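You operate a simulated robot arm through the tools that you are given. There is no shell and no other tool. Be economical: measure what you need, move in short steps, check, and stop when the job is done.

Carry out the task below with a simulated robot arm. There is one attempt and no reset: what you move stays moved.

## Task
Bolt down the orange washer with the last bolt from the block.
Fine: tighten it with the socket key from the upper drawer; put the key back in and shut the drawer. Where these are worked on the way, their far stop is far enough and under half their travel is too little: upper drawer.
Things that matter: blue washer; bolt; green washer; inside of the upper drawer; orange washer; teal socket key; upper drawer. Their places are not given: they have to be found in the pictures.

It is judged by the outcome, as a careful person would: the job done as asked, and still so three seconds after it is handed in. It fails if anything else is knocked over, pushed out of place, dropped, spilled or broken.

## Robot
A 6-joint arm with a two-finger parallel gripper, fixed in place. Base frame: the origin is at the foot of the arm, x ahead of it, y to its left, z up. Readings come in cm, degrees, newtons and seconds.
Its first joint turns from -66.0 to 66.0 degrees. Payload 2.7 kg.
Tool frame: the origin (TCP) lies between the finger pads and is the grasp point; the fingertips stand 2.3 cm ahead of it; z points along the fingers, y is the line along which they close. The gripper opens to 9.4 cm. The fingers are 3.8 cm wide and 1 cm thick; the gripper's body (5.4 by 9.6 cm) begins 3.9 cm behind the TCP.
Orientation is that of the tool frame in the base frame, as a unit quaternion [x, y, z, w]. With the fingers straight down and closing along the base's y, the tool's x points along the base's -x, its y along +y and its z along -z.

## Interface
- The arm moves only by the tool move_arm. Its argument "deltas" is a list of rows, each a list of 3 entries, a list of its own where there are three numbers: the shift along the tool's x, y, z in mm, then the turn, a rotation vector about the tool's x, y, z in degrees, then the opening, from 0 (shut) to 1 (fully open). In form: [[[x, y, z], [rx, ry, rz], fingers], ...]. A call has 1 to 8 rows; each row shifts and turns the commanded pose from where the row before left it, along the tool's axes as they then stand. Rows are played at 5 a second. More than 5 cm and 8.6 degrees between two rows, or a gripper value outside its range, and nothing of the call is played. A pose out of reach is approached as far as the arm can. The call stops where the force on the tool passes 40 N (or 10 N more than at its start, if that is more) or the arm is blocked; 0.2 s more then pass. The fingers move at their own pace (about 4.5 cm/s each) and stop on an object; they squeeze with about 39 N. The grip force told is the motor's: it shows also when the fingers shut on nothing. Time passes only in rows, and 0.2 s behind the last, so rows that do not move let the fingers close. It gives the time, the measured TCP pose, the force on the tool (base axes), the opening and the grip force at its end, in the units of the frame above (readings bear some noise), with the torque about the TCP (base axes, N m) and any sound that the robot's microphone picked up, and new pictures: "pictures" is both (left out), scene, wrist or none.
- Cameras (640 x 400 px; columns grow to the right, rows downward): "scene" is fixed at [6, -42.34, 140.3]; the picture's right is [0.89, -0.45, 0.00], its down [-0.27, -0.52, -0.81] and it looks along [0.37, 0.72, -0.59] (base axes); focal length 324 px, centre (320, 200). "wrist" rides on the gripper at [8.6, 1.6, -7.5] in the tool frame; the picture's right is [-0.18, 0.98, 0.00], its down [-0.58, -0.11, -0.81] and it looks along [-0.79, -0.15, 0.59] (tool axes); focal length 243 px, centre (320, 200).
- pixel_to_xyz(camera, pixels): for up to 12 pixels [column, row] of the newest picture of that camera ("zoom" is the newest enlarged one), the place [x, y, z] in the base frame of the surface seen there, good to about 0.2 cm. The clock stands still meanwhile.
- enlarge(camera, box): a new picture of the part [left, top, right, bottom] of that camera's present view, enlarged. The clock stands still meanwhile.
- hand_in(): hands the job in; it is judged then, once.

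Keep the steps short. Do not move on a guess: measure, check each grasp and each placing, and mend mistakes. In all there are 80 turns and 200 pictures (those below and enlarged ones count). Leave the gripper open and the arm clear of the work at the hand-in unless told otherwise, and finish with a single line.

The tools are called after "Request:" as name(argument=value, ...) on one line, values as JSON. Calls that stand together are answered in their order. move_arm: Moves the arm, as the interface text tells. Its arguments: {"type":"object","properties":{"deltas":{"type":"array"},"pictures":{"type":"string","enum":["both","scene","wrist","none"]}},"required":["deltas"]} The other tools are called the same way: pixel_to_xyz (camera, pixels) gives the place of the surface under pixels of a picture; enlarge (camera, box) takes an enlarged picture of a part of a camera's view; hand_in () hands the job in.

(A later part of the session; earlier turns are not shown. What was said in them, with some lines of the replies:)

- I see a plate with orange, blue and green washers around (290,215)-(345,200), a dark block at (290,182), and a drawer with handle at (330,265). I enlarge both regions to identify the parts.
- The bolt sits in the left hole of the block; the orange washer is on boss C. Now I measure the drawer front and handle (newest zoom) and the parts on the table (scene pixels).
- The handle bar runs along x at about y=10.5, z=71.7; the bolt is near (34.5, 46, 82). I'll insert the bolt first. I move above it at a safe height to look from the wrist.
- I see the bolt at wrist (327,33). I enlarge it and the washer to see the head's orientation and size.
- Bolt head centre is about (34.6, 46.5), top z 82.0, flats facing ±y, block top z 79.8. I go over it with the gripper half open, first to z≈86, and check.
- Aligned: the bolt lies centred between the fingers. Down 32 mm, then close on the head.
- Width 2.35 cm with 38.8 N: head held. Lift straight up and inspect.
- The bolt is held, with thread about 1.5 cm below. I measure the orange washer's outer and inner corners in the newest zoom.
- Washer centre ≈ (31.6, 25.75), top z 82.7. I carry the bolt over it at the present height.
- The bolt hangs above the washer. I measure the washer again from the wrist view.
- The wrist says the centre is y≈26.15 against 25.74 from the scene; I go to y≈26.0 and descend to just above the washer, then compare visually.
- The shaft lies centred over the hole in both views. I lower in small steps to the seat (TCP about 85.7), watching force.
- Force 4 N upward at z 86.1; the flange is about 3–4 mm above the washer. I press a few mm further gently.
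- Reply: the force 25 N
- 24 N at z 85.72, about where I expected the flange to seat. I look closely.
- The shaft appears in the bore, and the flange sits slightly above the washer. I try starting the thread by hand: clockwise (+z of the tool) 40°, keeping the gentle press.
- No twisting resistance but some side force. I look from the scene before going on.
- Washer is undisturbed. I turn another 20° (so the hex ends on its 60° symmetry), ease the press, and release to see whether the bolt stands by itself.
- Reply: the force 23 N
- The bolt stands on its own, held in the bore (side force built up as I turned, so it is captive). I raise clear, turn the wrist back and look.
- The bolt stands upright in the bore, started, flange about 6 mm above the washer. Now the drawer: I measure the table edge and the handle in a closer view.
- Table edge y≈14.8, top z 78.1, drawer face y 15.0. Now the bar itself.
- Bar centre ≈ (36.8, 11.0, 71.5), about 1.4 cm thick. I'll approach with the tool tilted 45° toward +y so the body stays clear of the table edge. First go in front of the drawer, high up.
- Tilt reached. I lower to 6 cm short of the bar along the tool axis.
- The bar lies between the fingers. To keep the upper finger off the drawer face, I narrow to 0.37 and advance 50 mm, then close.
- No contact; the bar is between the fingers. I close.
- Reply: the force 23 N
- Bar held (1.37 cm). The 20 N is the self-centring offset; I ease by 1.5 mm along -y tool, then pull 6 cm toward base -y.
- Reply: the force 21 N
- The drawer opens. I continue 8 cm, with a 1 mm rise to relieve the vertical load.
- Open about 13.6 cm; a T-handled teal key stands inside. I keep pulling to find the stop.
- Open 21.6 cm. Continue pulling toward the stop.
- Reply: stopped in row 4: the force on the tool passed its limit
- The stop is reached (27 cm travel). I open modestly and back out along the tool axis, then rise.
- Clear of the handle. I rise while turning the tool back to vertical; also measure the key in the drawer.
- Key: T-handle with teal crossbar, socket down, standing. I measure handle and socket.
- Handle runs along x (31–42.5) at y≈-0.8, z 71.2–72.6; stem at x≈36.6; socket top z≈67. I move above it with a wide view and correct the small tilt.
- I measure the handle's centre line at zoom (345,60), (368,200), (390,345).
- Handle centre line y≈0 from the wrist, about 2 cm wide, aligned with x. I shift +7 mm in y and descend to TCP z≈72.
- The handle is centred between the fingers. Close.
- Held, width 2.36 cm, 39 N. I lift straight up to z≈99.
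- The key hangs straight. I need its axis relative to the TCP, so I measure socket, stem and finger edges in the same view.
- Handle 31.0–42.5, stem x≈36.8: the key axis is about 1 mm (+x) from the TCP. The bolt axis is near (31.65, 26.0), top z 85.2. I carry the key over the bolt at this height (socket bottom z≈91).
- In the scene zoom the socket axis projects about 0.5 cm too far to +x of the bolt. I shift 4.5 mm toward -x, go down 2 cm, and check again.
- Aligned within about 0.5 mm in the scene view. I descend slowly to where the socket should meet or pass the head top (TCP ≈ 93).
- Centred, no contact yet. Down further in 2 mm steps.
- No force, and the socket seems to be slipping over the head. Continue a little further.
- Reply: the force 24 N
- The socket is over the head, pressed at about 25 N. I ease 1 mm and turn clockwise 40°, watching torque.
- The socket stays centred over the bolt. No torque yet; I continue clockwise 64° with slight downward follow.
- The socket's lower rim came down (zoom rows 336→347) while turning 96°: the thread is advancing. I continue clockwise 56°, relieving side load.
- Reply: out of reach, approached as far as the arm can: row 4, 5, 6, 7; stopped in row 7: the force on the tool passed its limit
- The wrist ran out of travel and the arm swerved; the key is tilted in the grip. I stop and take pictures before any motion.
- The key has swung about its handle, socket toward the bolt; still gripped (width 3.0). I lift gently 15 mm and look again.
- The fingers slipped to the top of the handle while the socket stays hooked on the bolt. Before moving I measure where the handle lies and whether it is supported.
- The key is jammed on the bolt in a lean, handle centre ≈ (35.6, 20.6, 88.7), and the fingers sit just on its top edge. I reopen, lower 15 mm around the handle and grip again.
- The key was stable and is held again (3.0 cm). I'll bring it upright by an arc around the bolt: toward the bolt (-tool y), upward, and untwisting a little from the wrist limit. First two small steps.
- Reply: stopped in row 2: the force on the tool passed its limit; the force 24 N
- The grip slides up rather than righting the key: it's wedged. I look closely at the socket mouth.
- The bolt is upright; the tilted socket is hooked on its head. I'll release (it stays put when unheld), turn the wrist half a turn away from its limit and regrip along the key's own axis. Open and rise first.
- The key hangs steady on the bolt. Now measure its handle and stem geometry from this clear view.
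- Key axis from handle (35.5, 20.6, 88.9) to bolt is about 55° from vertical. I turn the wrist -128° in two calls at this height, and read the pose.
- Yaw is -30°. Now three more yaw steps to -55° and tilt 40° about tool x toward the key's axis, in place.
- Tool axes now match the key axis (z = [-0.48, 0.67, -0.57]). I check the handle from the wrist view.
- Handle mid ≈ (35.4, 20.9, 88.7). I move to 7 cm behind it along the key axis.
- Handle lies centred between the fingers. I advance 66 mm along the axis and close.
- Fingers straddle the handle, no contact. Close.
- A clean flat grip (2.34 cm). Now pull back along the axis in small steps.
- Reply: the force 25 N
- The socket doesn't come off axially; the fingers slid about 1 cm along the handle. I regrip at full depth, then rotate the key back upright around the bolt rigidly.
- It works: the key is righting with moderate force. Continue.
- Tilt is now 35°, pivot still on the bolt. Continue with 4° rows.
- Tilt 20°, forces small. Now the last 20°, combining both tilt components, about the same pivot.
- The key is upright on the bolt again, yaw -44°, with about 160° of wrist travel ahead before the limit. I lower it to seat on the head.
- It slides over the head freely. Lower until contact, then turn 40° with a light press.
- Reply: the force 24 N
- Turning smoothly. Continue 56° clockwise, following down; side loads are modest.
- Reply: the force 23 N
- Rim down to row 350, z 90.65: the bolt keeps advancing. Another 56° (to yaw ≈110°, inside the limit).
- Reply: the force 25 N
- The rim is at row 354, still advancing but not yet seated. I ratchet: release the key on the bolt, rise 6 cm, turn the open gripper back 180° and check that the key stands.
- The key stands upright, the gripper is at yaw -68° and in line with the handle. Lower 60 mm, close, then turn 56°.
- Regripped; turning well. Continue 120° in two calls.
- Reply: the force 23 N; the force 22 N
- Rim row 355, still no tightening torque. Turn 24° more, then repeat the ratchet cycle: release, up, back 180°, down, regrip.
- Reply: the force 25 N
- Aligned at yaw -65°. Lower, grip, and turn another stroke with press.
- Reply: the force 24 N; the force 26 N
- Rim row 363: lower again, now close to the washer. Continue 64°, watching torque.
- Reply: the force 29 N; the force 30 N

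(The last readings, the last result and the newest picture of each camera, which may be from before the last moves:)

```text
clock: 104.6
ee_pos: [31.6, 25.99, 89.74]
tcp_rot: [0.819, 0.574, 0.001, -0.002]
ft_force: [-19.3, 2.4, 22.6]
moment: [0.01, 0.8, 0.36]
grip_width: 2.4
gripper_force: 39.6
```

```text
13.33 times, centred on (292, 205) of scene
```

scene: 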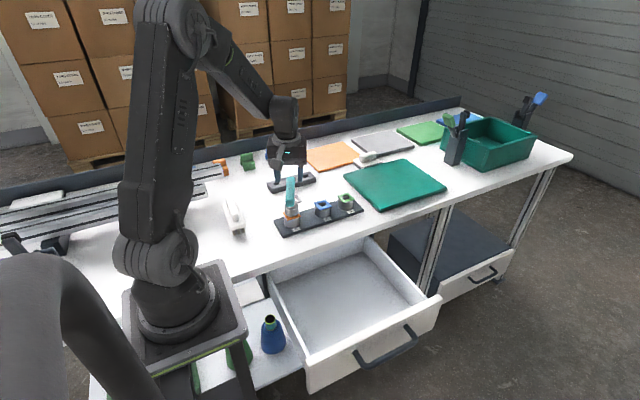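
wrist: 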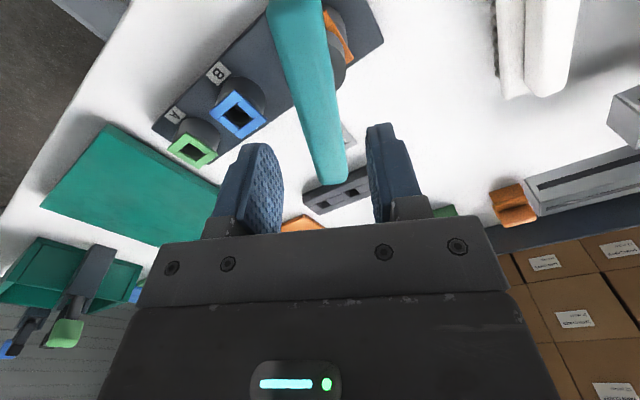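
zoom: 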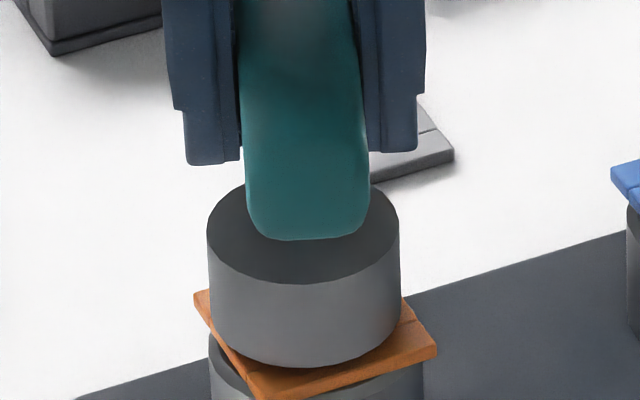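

Torque is now building (0.36 N·m) with the rim at row 367: it's seating. One more ratchet cycle to tighten firmly.

Request:
move_arm(deltas=[[[0, 0, 0], [0, 0, 0], 0.3], [[0, 0, 0], [0, 0, 0], 0.5], [[0, 0, 0], [0, 0, 0], 0.5], [[0, 0, -30], [0, 0, 0], 0.5], [[0, 0, -30], [0, 0, 0], 0.5], [[0, 0, 0], [0, 0, -8.5], 0.5], [[0, 0, 0], [0, 0, -8.5], 0.5], [[0, 0, 0], [0, 0, -8.5], 0.5]], pictures="none")

Request:
move_arm(deltas=[[[0, 0, 0], [0, 0, -8.5], 0.5], [[0, 0, 0], [0, 0, -8.5], 0.5], [[0, 0, 0], [0, 0, -8.5], 0.5], [[0, 0, 0], [0, 0, -8.5], 0.5], [[0, 0, 0], [0, 0, -8.5], 0.5], [[0, 0, 0], [0, 0, -8.5], 0.5], [[0, 0, 0], [0, 0, -8.5], 0.5], [[0, 0, 0], [0, 0, -8.5], 0.5]], pictures="none")

Request:
move_arm(deltas=[[[0, 0, 0], [0, 0, -8.5], 0.5], [[0, 0, 0], [0, 0, -8.5], 0.5], [[0, 0, 0], [0, 0, -8.5], 0.5], [[0, 0, 0], [0, 0, -8.5], 0.5], [[0, 0, 0], [0, 0, -8.5], 0.5], [[0, 0, 0], [0, 0, -8.5], 0.5], [[0, 0, 0], [0, 0, -8.5], 0.5], [[0, 0, 0], [0, 0, -8.5], 0.5]], pictures="none")

Request:
move_arm(deltas=[[[0, 0, 0], [0, 0, -8.5], 0.5], [[0, 0, 0], [0, 0, -8.5], 0.5], [[0, 0, 0], [0, 0, 0], 0.5]])

Request:
enlarge(camera="scene", box=[268, 190, 316, 220])

```text
clock: 106.4
ee_pos: [31.5, 26.0, 95.63]
tcp_rot: [0.67, 0.743, 0.001, -0.003]
ft_force: [0.2, 0.9, -0.4]
moment: [0.0, 0.0, -0.01]
grip_width: 4.71
gripper_force: 0.1
```

```text
clock: 108.2
ee_pos: [31.64, 25.98, 95.56]
tcp_rot: [0.141, 0.99, 0.001, -0.001]
ft_force: [-0.1, 0.6, -0.5]
moment: [-0.03, -0.01, -0.03]
grip_width: 4.72
gripper_force: 0.1
```

```text
clock: 110.0
ee_pos: [31.69, 25.98, 95.65]
tcp_rot: [-0.437, 0.899, 0.003, -0.001]
ft_force: [1.0, 0.1, 0.8]
moment: [0.0, -0.03, 0.03]
grip_width: 4.7
gripper_force: 0.0
```

```text
clock: 110.8
ee_pos: [31.64, 25.93, 95.5]
tcp_rot: [-0.564, 0.826, 0.002, 0.0]
ft_force: [-0.3, -0.5, -0.2]
moment: [0.01, -0.03, 0.01]
grip_width: 4.68
gripper_force: 0.0
```

scene: 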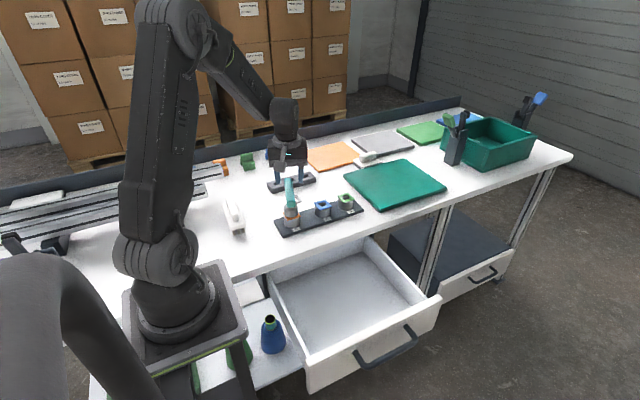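
wrist: 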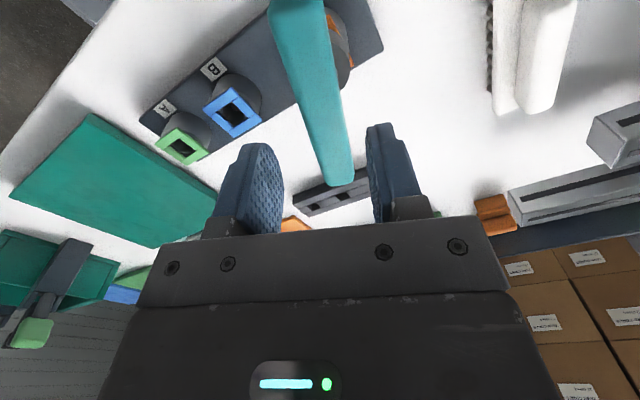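

```text
13.33 times, centred on (292, 205) of scene
5 turns are left
```

zoom: 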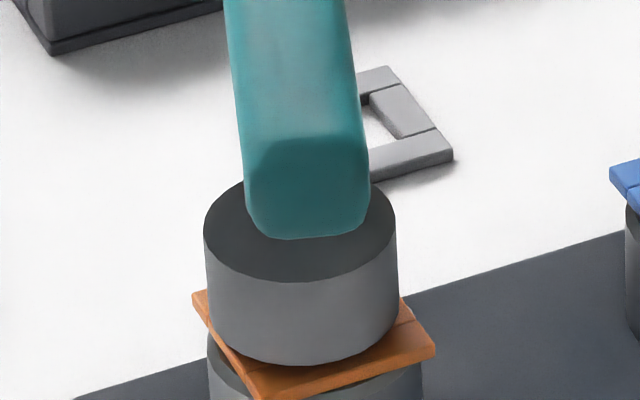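

Only five turns remain, so I batch: lower and grip, tighten about 96° in two calls, then lift the key straight off the bolt and look at the result.

Request:
move_arm(deltas=[[[0, 0, 25], [0, 0, 0], 0.5], [[0, 0, 20], [0, 0, -1.3], 0.5], [[0, 0, 13], [0, 0, 0], 0.5], [[0, 0, 0], [0, 0, 0], 0.3], [[0, 0, 0], [0, 0, 0], 0.2], [[0, 0, 0], [0, 0, 0], 0.1], [[0, 0, 0], [0, 0, 0], 0.1], [[0, 0, 0], [0, 0, 0], 0.1]], pictures="none")

Request:
move_arm(deltas=[[[0, 0, 0.6], [0, 0, 8], 0.1], [[0, 0, 0.3], [0, 0, 8], 0.1], [[0, 0, 0.2], [0, 0, 8], 0.1], [[0, 0, 0.1], [0, 0, 8], 0.1], [[0, 0, 0.1], [0, 0, 8], 0.1], [[0, 0, 0.1], [0, 0, 8], 0.1], [[0, 0, 0], [0, 0, 0], 0.1]], pictures="none")

Request:
move_arm(deltas=[[[0, 0, 0.1], [0, 0, 8], 0.1], [[0, 0, 0.1], [0, 0, 8], 0.1], [[0, 0, 0.1], [0, 0, 8], 0.1], [[0, 0, 0.1], [0, 0, 8], 0.1], [[0, 0, 0.1], [0, 0, 8], 0.1], [[0, 0, 0.1], [0, 0, 8], 0.1], [[0, 0, 0], [0, 0, 0], 0.1]], pictures="none")

Request:
move_arm(deltas=[[[0, 0, -6], [0, 0, 0], 0.1], [[0, 0, -10], [0, 0, 0], 0.1], [[0, 0, -14], [0, 0, 0], 0.1], [[0, 0, -30], [0, 0, 0], 0.1], [[0, 0, -40], [0, 0, 0], 0.1], [[0, 0, 0], [0, 0, 0], 0.1]])

Request:
enlarge(camera="scene", box=[252, 175, 332, 225])

Request:
pixel_to_xyz(camera="scene", pixels=[[292, 200], [292, 196], [292, 192], [292, 188], [292, 204], [292, 208], [292, 212]])

```text
clock: 112.6
ee_pos: [31.54, 26.08, 89.91]
tcp_rot: [-0.573, 0.82, 0.003, 0.0]
ft_force: [-14.6, 11.9, 0.2]
moment: [0.68, 0.68, 0.3]
grip_width: 2.41
gripper_force: 39.0
```

```text
clock: 114.2
ee_pos: [31.56, 26.02, 89.59]
tcp_rot: [-0.189, 0.982, 0.002, 0.0]
ft_force: [-12.5, 8.7, 5.8]
moment: [0.19, 0.39, 1.61]
grip_width: 3.51
gripper_force: 39.1
```

```text
clock: 115.8
ee_pos: [31.68, 25.95, 89.68]
tcp_rot: [0.225, 0.974, 0.002, -0.001]
ft_force: [11.3, -9.3, 7.5]
moment: [-0.38, -0.07, 1.43]
grip_width: 2.76
gripper_force: 39.0
```

```text
clock: 117.2
ee_pos: [31.78, 26.11, 99.74]
tcp_rot: [0.225, 0.974, 0.002, -0.001]
ft_force: [0.8, -1.1, 0.0]
moment: [-0.01, -0.01, -0.03]
grip_width: 0.94
gripper_force: 0.0
```

scene: 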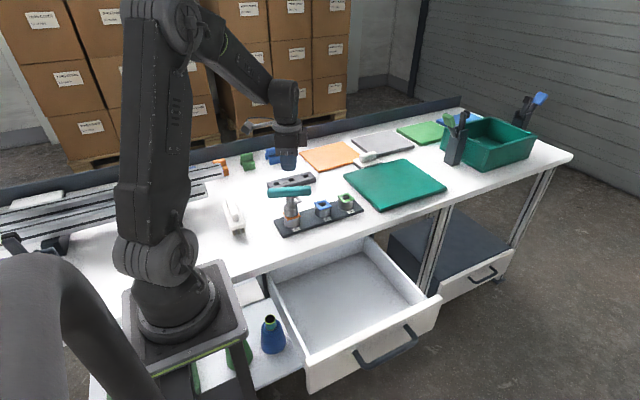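
wrist: 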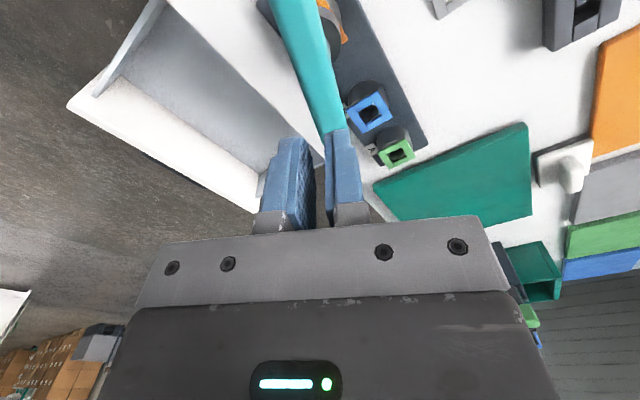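

```text
8.00 times, centred on (292, 200) of scene
```

zoom: 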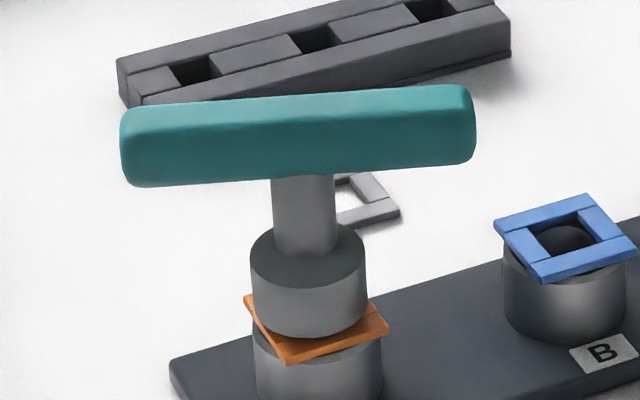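

```text
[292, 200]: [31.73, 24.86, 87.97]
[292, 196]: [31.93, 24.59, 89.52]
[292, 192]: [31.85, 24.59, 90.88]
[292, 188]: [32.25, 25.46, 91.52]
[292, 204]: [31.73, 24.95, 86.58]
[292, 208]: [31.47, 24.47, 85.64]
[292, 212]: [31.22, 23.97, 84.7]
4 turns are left
```

Torque reached 1.6 N·m and the handle then slipped in the pads: the bolt is tight. The key still stands on it, its handle about 7.6° off the gripper (yaw ≈18.4°). I regrip squarely, lift it off, and carry it over the drawer at height, then look.

Request:
move_arm(deltas=[[[0, 0, 0], [0, 0, -7.6], 0.5], [[0, 0, 0], [0, 0, 0], 0.5], [[0, 0, 0], [0, 0, 0], 0.5], [[0, 0, 30], [0, 0, 0], 0.5], [[0, 0, 30], [0, 0, 0], 0.5], [[0, 0, 25], [0, 0, 0], 0.5], [[0, 0, 14], [0, 0, 0], 0.5], [[0, 0, 0], [0, 0, 0], 0.5]], pictures="none")

Request:
move_arm(deltas=[[[0, 0, 0], [0, 0, 0], 0.3], [[0, 0, 0], [0, 0, 0], 0.2], [[0, 0, 0], [0, 0, 0], 0.05], [[0, 0, 0], [0, 0, 0], 0.05], [[0, 0, 0], [0, 0, 0], 0.05], [[0, 0, 0], [0, 0, 0], 0.05]], pictures="none")

Request:
move_arm(deltas=[[[0, 0, -4], [0, 0, 0], 0.05], [[0, 0, -5], [0, 0, 0], 0.05], [[0, 0, -6], [0, 0, 0], 0.05], [[0, 0, -10], [0, 0, 0], 0.05], [[0, 0, -25], [0, 0, 0], 0.05], [[0, 0, -30], [0, 0, 0], 0.05], [[0, 0, -20], [0, 0, 0], 0.05], [[0, 0, 0], [0, 0, 0], 0.05]], pictures="none")

Request:
move_arm(deltas=[[[0, 0, 0], [0, 0, -8], 0.05], [[0, 0, 0], [0, 0, -8], 0.05], [[0, 0, 0], [0, 0, -2.4], 0.05], [[-8.5, -43.7, 0], [0, 0, 0], 0.05], [[-8.5, -43.7, 0], [0, 0, 0], 0.05], [[-8.5, -43.7, 0], [0, 0, 0], 0.05], [[0, 0, 0], [0, 0, 0], 0.05]], pictures="none")

Request:
move_arm(deltas=[[[-8.5, -43.7, 0], [0, 0, 0], 0.05], [[-8.5, -43.7, 0], [0, 0, 0], 0.05], [[-8.5, -43.7, 0], [0, 0, 0], 0.05], [[0, 0, 0], [0, 0, 0], 0.05]])

Request:
enlarge(camera="scene", box=[268, 165, 428, 265])

Request:
enlarge(camera="scene", box=[268, 195, 316, 225])

Request:
pixel_to_xyz(camera="scene", pixels=[[360, 228], [360, 233], [360, 238], [360, 242], [360, 245], [360, 248], [360, 251], [335, 225], [386, 211]])

```text
clock: 119.0
ee_pos: [31.75, 26.0, 89.64]
tcp_rot: [0.159, 0.987, 0.002, -0.001]
ft_force: [0.5, 0.5, -0.1]
moment: [0.01, -0.02, 0.0]
grip_width: 4.71
gripper_force: 0.1
```

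```text
clock: 120.4
ee_pos: [31.76, 26.04, 89.75]
tcp_rot: [0.161, 0.987, 0.001, -0.002]
ft_force: [-5.1, -6.6, -0.5]
moment: [-0.32, 0.3, 0.59]
grip_width: 2.39
gripper_force: 39.1
```

```text
clock: 122.2
ee_pos: [31.75, 26.04, 99.77]
tcp_rot: [0.16, 0.987, 0.002, -0.002]
ft_force: [0.4, -0.6, -0.7]
moment: [0.02, 0.0, 0.0]
grip_width: 0.45
gripper_force: 0.1
```

```text
clock: 123.8
ee_pos: [34.22, 12.73, 99.64]
tcp_rot: [0.0, 1.0, 0.002, -0.001]
ft_force: [0.1, 0.1, 0.3]
moment: [-0.02, 0.04, 0.01]
grip_width: 0.49
gripper_force: 0.1
```

```text
clock: 124.8
ee_pos: [36.73, -0.25, 99.62]
tcp_rot: [0.0, 1.0, 0.002, -0.001]
ft_force: [-0.2, -0.6, 0.3]
moment: [0.0, -0.02, -0.02]
grip_width: 0.49
gripper_force: 0.1
```

scene: 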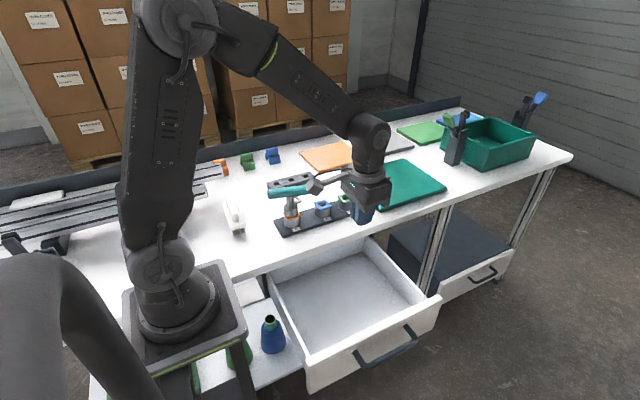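
wrist: 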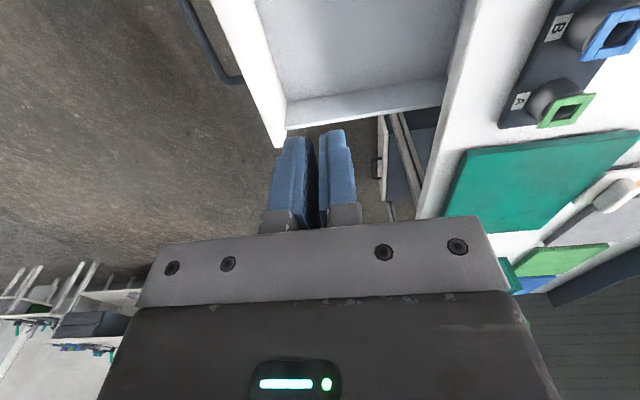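

```text
4.00 times, centred on (348, 215) of scene
```

zoom: 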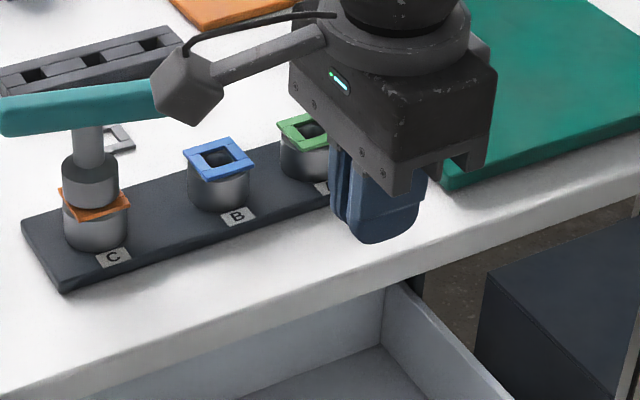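

```text
13.33 times, centred on (292, 210) of scene
```

zoom: 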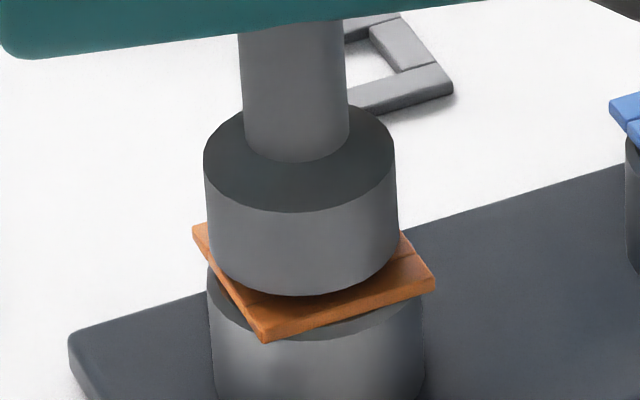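

```text
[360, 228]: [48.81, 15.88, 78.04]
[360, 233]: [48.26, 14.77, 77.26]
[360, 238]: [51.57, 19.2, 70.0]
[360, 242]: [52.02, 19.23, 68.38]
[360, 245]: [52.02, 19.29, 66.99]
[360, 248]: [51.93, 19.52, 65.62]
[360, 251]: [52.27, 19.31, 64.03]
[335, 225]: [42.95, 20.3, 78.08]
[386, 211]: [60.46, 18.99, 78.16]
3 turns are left
```

The key bound on the head by residual torque and the fingers slid off; it still stands there. I go back, grip it slightly counter-clockwise, take out the twist while easing it up, and carry it over the drawer.

Request:
move_arm(deltas=[[[8.5, 43.7, 0], [0, 0, 0], 0.5], [[8.5, 43.7, 0], [0, 0, 0], 0.5], [[8.5, 43.7, 0], [0, 0, 0], 0.5], [[8.5, 43.7, 0], [0, 0, 0], 0.5], [[8.5, 43.7, 0], [0, 0, 0], 0.5], [[8.5, 43.7, 0], [0, 0, 0], 0.5], [[0, 0, 0], [0, 0, 8.3], 0.5], [[0, 0, 0], [0, 0, 8.2], 0.5]], pictures="none")

Request:
move_arm(deltas=[[[0, 0, 30], [0, 0, 0], 0.5], [[0, 0, 30], [0, 0, 0], 0.5], [[0, 0, 25], [0, 0, 0], 0.5], [[0, 0, 15], [0, 0, 0], 0.5], [[0, 0, 0], [0, 0, 0], 0.3], [[0, 0, 0], [0, 0, 0], 0.05], [[0, 0, 0], [0, 0, 0], 0.05], [[0, 0, 0], [0, 0, 0], 0.05]], pictures="none")

Request:
move_arm(deltas=[[[0, 0, 0], [0, 0, -3], 0.05], [[0, 0, -0.5], [0, 0, -3], 0.05], [[0, 0, -1], [0, 0, -2], 0.05], [[0, 0, -1.5], [0, 0, -2], 0.05], [[0, 0, -2], [0, 0, 1.5], 0.05], [[0, 0, -2], [0, 0, -1.5], 0.05], [[0, 0, -3], [0, 0, 1], 0.05], [[0, 0, -3], [0, 0, -1], 0.05]], pictures="none")

Request:
move_arm(deltas=[[[0, 0, -4], [0, 0, 0], 0.05], [[0, 0, -6], [0, 0, 0], 0.05], [[0, 0, -10], [0, 0, 0], 0.05], [[0, 0, -27], [0, 0, 0], 0.05], [[0, 0, -40], [0, 0, 0], 0.05], [[0, 0, 0], [0, 0, -6.5], 0.05], [[0, 0, 0], [0, 0, 0], 0.05]], pictures="scene")

Request:
move_arm(deltas=[[[-8.5, -43.7, 0], [0, 0, 0], 0.05], [[-8.5, -43.7, 0], [0, 0, 0], 0.05], [[-8.5, -43.7, 0], [0, 0, 0], 0.05], [[-8.5, -43.7, 0], [0, 0, 0], 0.05], [[-8.5, -43.7, 0], [0, 0, 0], 0.05], [[-8.5, -43.7, 0], [0, 0, 0], 0.05], [[0, 0, 0], [0, 0, 0], 0.05]])

Request:
enlarge(camera="scene", box=[268, 165, 428, 265])

Request:
enlarge(camera="scene", box=[268, 195, 316, 225])

Request:
pixel_to_xyz(camera="scene", pixels=[[360, 226], [360, 230], [360, 234], [360, 238], [360, 242], [360, 245], [360, 248], [360, 251], [260, 193], [310, 190]])

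```text
clock: 126.6
ee_pos: [31.48, 26.0, 99.77]
tcp_rot: [0.145, 0.989, 0.002, -0.002]
ft_force: [-0.4, 0.6, 0.5]
moment: [0.03, 0.05, -0.02]
grip_width: 4.68
gripper_force: 0.1
```

```text
clock: 128.4
ee_pos: [31.36, 25.92, 89.75]
tcp_rot: [0.144, 0.99, 0.003, -0.001]
ft_force: [3.4, 2.9, -0.4]
moment: [0.16, -0.18, 0.42]
grip_width: 2.38
gripper_force: 38.7
```

```text
clock: 130.2
ee_pos: [31.67, 25.84, 91.19]
tcp_rot: [0.058, 0.998, 0.002, -0.001]
ft_force: [-6.7, 3.5, 0.8]
moment: [0.26, 0.52, 0.05]
grip_width: 2.37
gripper_force: 39.3
```

```text
clock: 131.8
ee_pos: [31.59, 26.01, 99.8]
tcp_rot: [0.0, 1.0, 0.001, -0.001]
ft_force: [-0.1, -0.6, -2.8]
moment: [0.01, -0.02, 0.01]
grip_width: 2.37
gripper_force: 39.4
```

scene: 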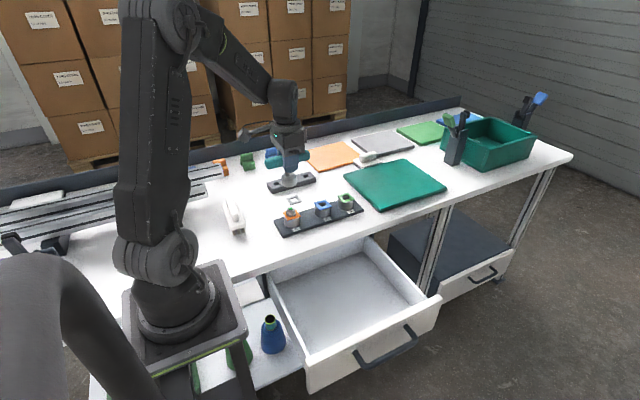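

```text
clock: 133.4
ee_pos: [36.68, -0.28, 99.55]
tcp_rot: [0.0, 1.0, 0.003, -0.001]
ft_force: [1.0, -0.7, -2.0]
moment: [-0.01, 0.0, -0.02]
grip_width: 2.36
gripper_force: 38.9
```

scene: 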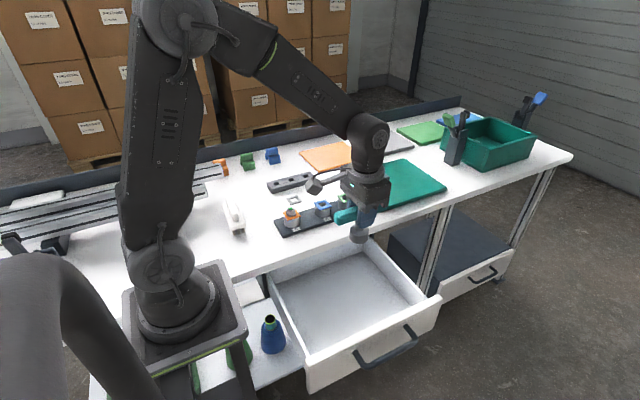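
wrist: 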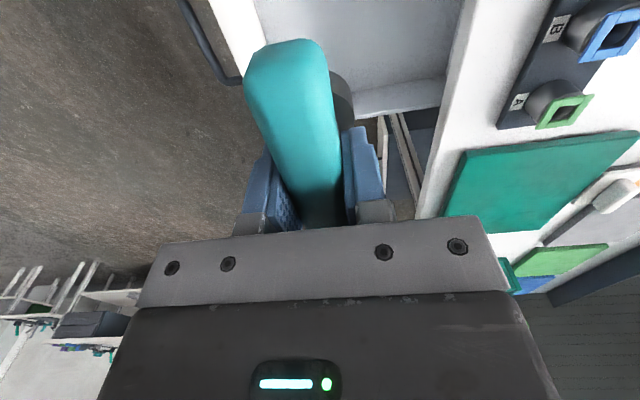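

```text
4.00 times, centred on (348, 215) of scene
```

zoom: 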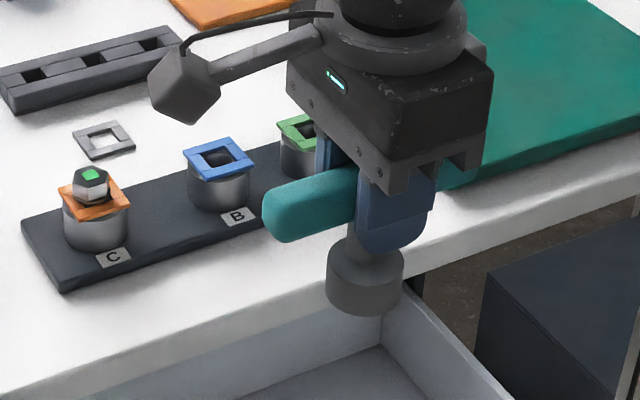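

```text
13.33 times, centred on (292, 210) of scene
```

zoom: 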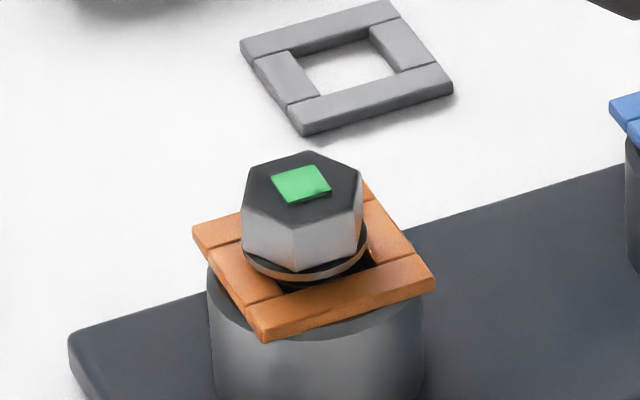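

```text
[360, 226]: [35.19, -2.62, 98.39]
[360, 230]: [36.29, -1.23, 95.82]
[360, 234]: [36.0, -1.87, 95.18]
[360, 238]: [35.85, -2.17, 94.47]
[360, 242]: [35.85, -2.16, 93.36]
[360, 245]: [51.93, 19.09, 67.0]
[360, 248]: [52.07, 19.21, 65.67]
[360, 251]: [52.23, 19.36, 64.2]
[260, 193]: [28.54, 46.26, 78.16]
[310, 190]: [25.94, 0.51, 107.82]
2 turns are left
```

The bolt's mark is green: tight, with washer in place. The key is held, socket bottom about 6.8 cm below the TCP. Now I stand it in the drawer, release, rise, go in front of the handle with closed fingers, and push the drawer shut gently; then retreat and look.

Request:
move_arm(deltas=[[[0, 0, 45], [0, 0, 0], 0.05], [[0, 0, 45], [0, 0, 0], 0.05], [[0, 0, 45], [0, 0, 0], 0.05], [[0, 0, 45], [0, 0, 0], 0.05], [[0, 0, 45], [0, 0, 0], 0.05], [[0, 0, 30], [0, 0, 0], 0.05], [[0, 0, 15], [0, 0, 0], 0.05], [[0, 0, 0], [0, 0, 0], 0.05]], pictures="none")

Request:
move_arm(deltas=[[[0, 0, 6], [0, 0, 0], 0.05], [[0, 0, 4], [0, 0, 0], 0.05], [[0, 0, 3], [0, 0, 0], 0.05], [[0, 0, 3], [0, 0, 0], 0.05], [[0, 0, 2], [0, 0, 0], 0.05], [[0, 0, 0], [0, 0, 0], 0.05]], pictures="none")

Request:
move_arm(deltas=[[[0, 0, 0], [0, 0, 0], 0.3], [[0, 0, 0], [0, 0, 0], 0.4], [[0, 0, 0], [0, 0, 0], 0.5], [[0, 0, -15], [0, 0, 0], 0.5], [[0, 0, -30], [0, 0, 0], 0.5], [[0, 0, -45], [0, 0, 0], 0.5], [[0, 0, -45], [0, 0, 0], 0.5], [[0, 0, -45], [0, 0, 0], 0.5]], pictures="none")

Request:
move_arm(deltas=[[[0, 0, -45], [0, 0, 0], 0.5], [[0, -42.5, 0], [0, 0, 0], 0], [[0, -42.5, 0], [0, 0, 0], 0], [[0, -42.5, 0], [0, 0, 0], 0], [[0, -42.5, 0], [0, 0, 0], 0], [[0, -42.5, 0], [0, 0, 0], 0], [[0, 0, 0], [0, 0, 0], 0]], pictures="scene")

Request:
move_arm(deltas=[[[0, 0, 43], [0, 0, 0], 0], [[0, 0, 43], [0, 0, 0], 0], [[0, 0, 43], [0, 0, 0], 0], [[0, 0, 43], [0, 0, 0], 0], [[0, 0, 43], [0, 0, 0], 0], [[0, 15, 0], [0, 0, 0], 0], [[0, 15, 0], [0, 0, 0], 0], [[0, 6, 0], [0, 0, 0], 0]], pictures="none")

Request:
move_arm(deltas=[[[0, 10, 0], [0, 0, 0], 0], [[0, 15, 0], [0, 0, 0], 0], [[0, 20, 0], [0, 0, 0], 0], [[0, 20, 0], [0, 0, 0], 0], [[0, 20, 0], [0, 0, 0], 0], [[0, 20, 0], [0, 0, 0], 0], [[0, 20, 0], [0, 0, 0], 0], [[0, 20, 0], [0, 0, 0], 0]], pictures="none")

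Request:
move_arm(deltas=[[[0, 20, 0], [0, 0, 0], 0], [[0, 20, 0], [0, 0, 0], 0], [[0, 20, 0], [0, 0, 0], 0], [[0, 20, 0], [0, 0, 0], 0], [[0, 20, 0], [0, 0, 0], 0], [[0, 15, 0], [0, 0, 0], 0], [[0, 5, 0], [0, 0, 0], 0], [[0, 4, 0], [0, 0, 0], 0]], pictures="none")

Request:
move_arm(deltas=[[[0, 3, 0], [0, 0, 0], 0], [[0, 3, 0], [0, 0, 0], 0], [[0, 2, 0], [0, 0, 0], 0], [[0, 2, 0], [0, 0, 0], 0], [[0, 0, 0], [0, 0, 0], 0]], pictures="none")

Request:
move_arm(deltas=[[[0, -10, 0], [0, 0, 0], 0], [[0, -30, 0], [0, 0, 0], 0], [[0, -30, 0], [0, 0, 0], 0], [[0, -40, -30], [0, 0, 0], 0.3], [[0, -20, -45], [0, 0, 0], 0.6], [[0, 0, -45], [0, 0, 0], 1], [[0, 0, -45], [0, 0, 0], 1], [[0, 0, -45], [0, 0, 0], 1]])

Request:
enlarge(camera="scene", box=[240, 190, 400, 300])

Request:
pixel_to_xyz(camera="scene", pixels=[[323, 262.6], [329.4, 272], [290, 272], [360, 245], [335, 285], [320, 290]])

```text
clock: 135.2
ee_pos: [36.66, -0.03, 72.44]
tcp_rot: [0.001, 1.0, 0.003, -0.001]
ft_force: [0.2, -0.8, -2.7]
moment: [-0.02, -0.02, 0.0]
grip_width: 2.35
gripper_force: 39.1
```

```text
clock: 136.6
ee_pos: [36.67, -0.09, 70.74]
tcp_rot: [0.001, 1.0, 0.003, -0.001]
ft_force: [-2.4, -0.7, 8.9]
moment: [-0.25, 0.2, -0.02]
grip_width: 2.39
gripper_force: 38.7
```

```text
clock: 138.4
ee_pos: [36.49, 0.08, 88.7]
tcp_rot: [0.0, 1.0, 0.003, -0.001]
ft_force: [0.4, 0.1, -0.4]
moment: [0.0, 0.01, -0.01]
grip_width: 4.7
gripper_force: 0.0
```

```text
clock: 140.0
ee_pos: [36.81, -21.5, 93.03]
tcp_rot: [0.0, 1.0, 0.003, -0.002]
ft_force: [0.2, -0.2, -0.1]
moment: [-0.01, -0.02, 0.01]
grip_width: 0.0
gripper_force: 38.9
```

scene: 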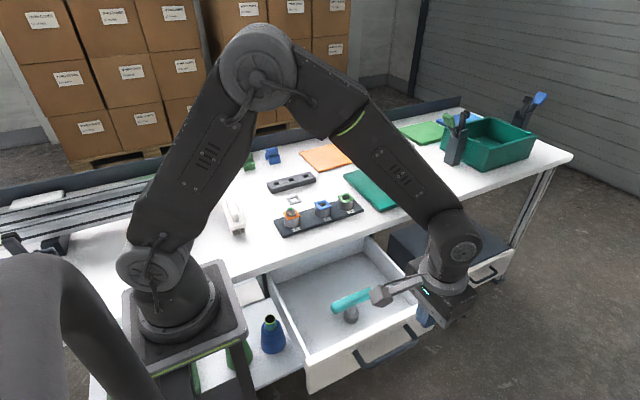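

```text
clock: 141.8
ee_pos: [36.69, -17.63, 71.69]
tcp_rot: [0.001, 1.0, 0.002, -0.001]
ft_force: [0.7, -0.9, -0.6]
moment: [-0.02, -0.02, 0.03]
grip_width: 0.0
gripper_force: 39.2
```

```text
clock: 143.6
ee_pos: [36.55, -3.18, 71.89]
tcp_rot: [0.0, 1.0, 0.003, -0.001]
ft_force: [0.6, 0.2, 1.4]
moment: [-0.02, 0.02, -0.03]
grip_width: 0.0
gripper_force: 39.1
```

```text
clock: 145.4
ee_pos: [36.65, 9.24, 71.81]
tcp_rot: [0.001, 1.0, 0.002, -0.001]
ft_force: [0.7, -0.3, -0.6]
moment: [0.02, -0.01, -0.03]
grip_width: 0.0
gripper_force: 38.9
```

```text
clock: 146.0
ee_pos: [36.78, 9.23, 71.85]
tcp_rot: [0.005, 1.0, 0.002, -0.002]
ft_force: [2.2, -9.3, 4.1]
moment: [0.03, -0.03, -0.12]
grip_width: 0.0
gripper_force: 39.1
stopped in row 2: the force on the tool passed its limit (the readings are from after the stop); the commanded pose is now the measured one
```

```text
clock: 147.8
ee_pos: [36.67, -3.69, 92.74]
tcp_rot: [0.004, 1.0, 0.002, -0.003]
ft_force: [0.6, 0.6, 0.3]
moment: [-0.02, 0.04, 0.0]
grip_width: 9.39
gripper_force: 0.0
```

scene: 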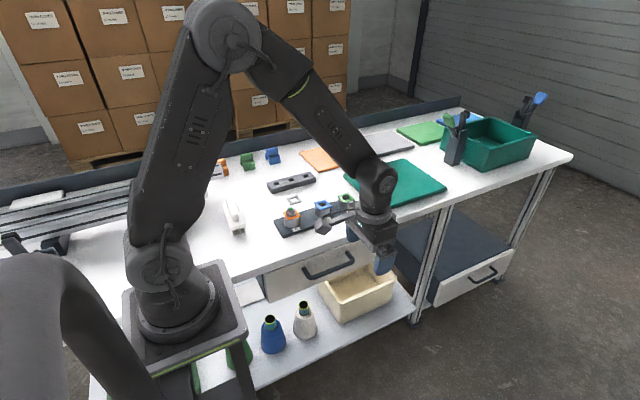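
wrist: 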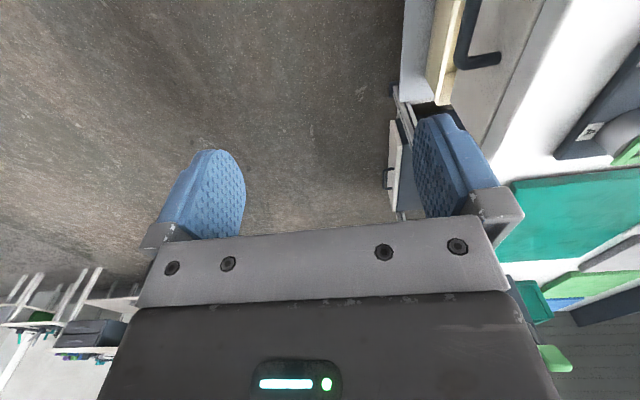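

```text
3.64 times, centred on (320, 245) of scene
```

zoom: 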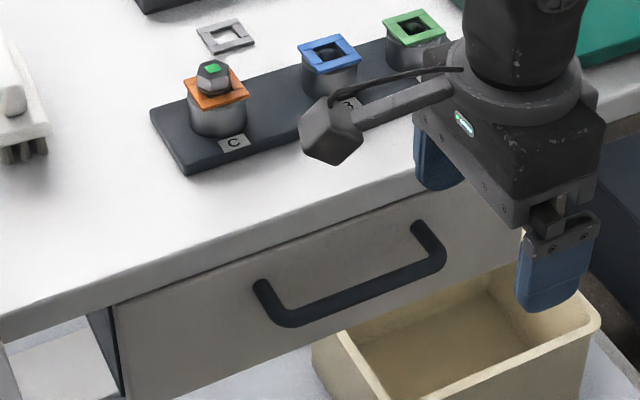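

```text
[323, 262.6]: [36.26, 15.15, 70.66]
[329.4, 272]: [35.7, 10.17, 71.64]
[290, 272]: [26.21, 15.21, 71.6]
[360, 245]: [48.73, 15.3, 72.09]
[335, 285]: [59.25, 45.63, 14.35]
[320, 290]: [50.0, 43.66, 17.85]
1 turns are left
```

The drawer face is back at y≈15.1, the same as when it was shut at the start. The key was standing in the drawer before I pushed it shut. The bolt's mark is green, and the arm is clear with the gripper open, so I hand in.

Request:
hand_in()

```text
The job is handed in.
```

The orange washer is bolted down and tight (the bolt's mark is green), the socket key is back in the upper drawer, and the drawer is shut.
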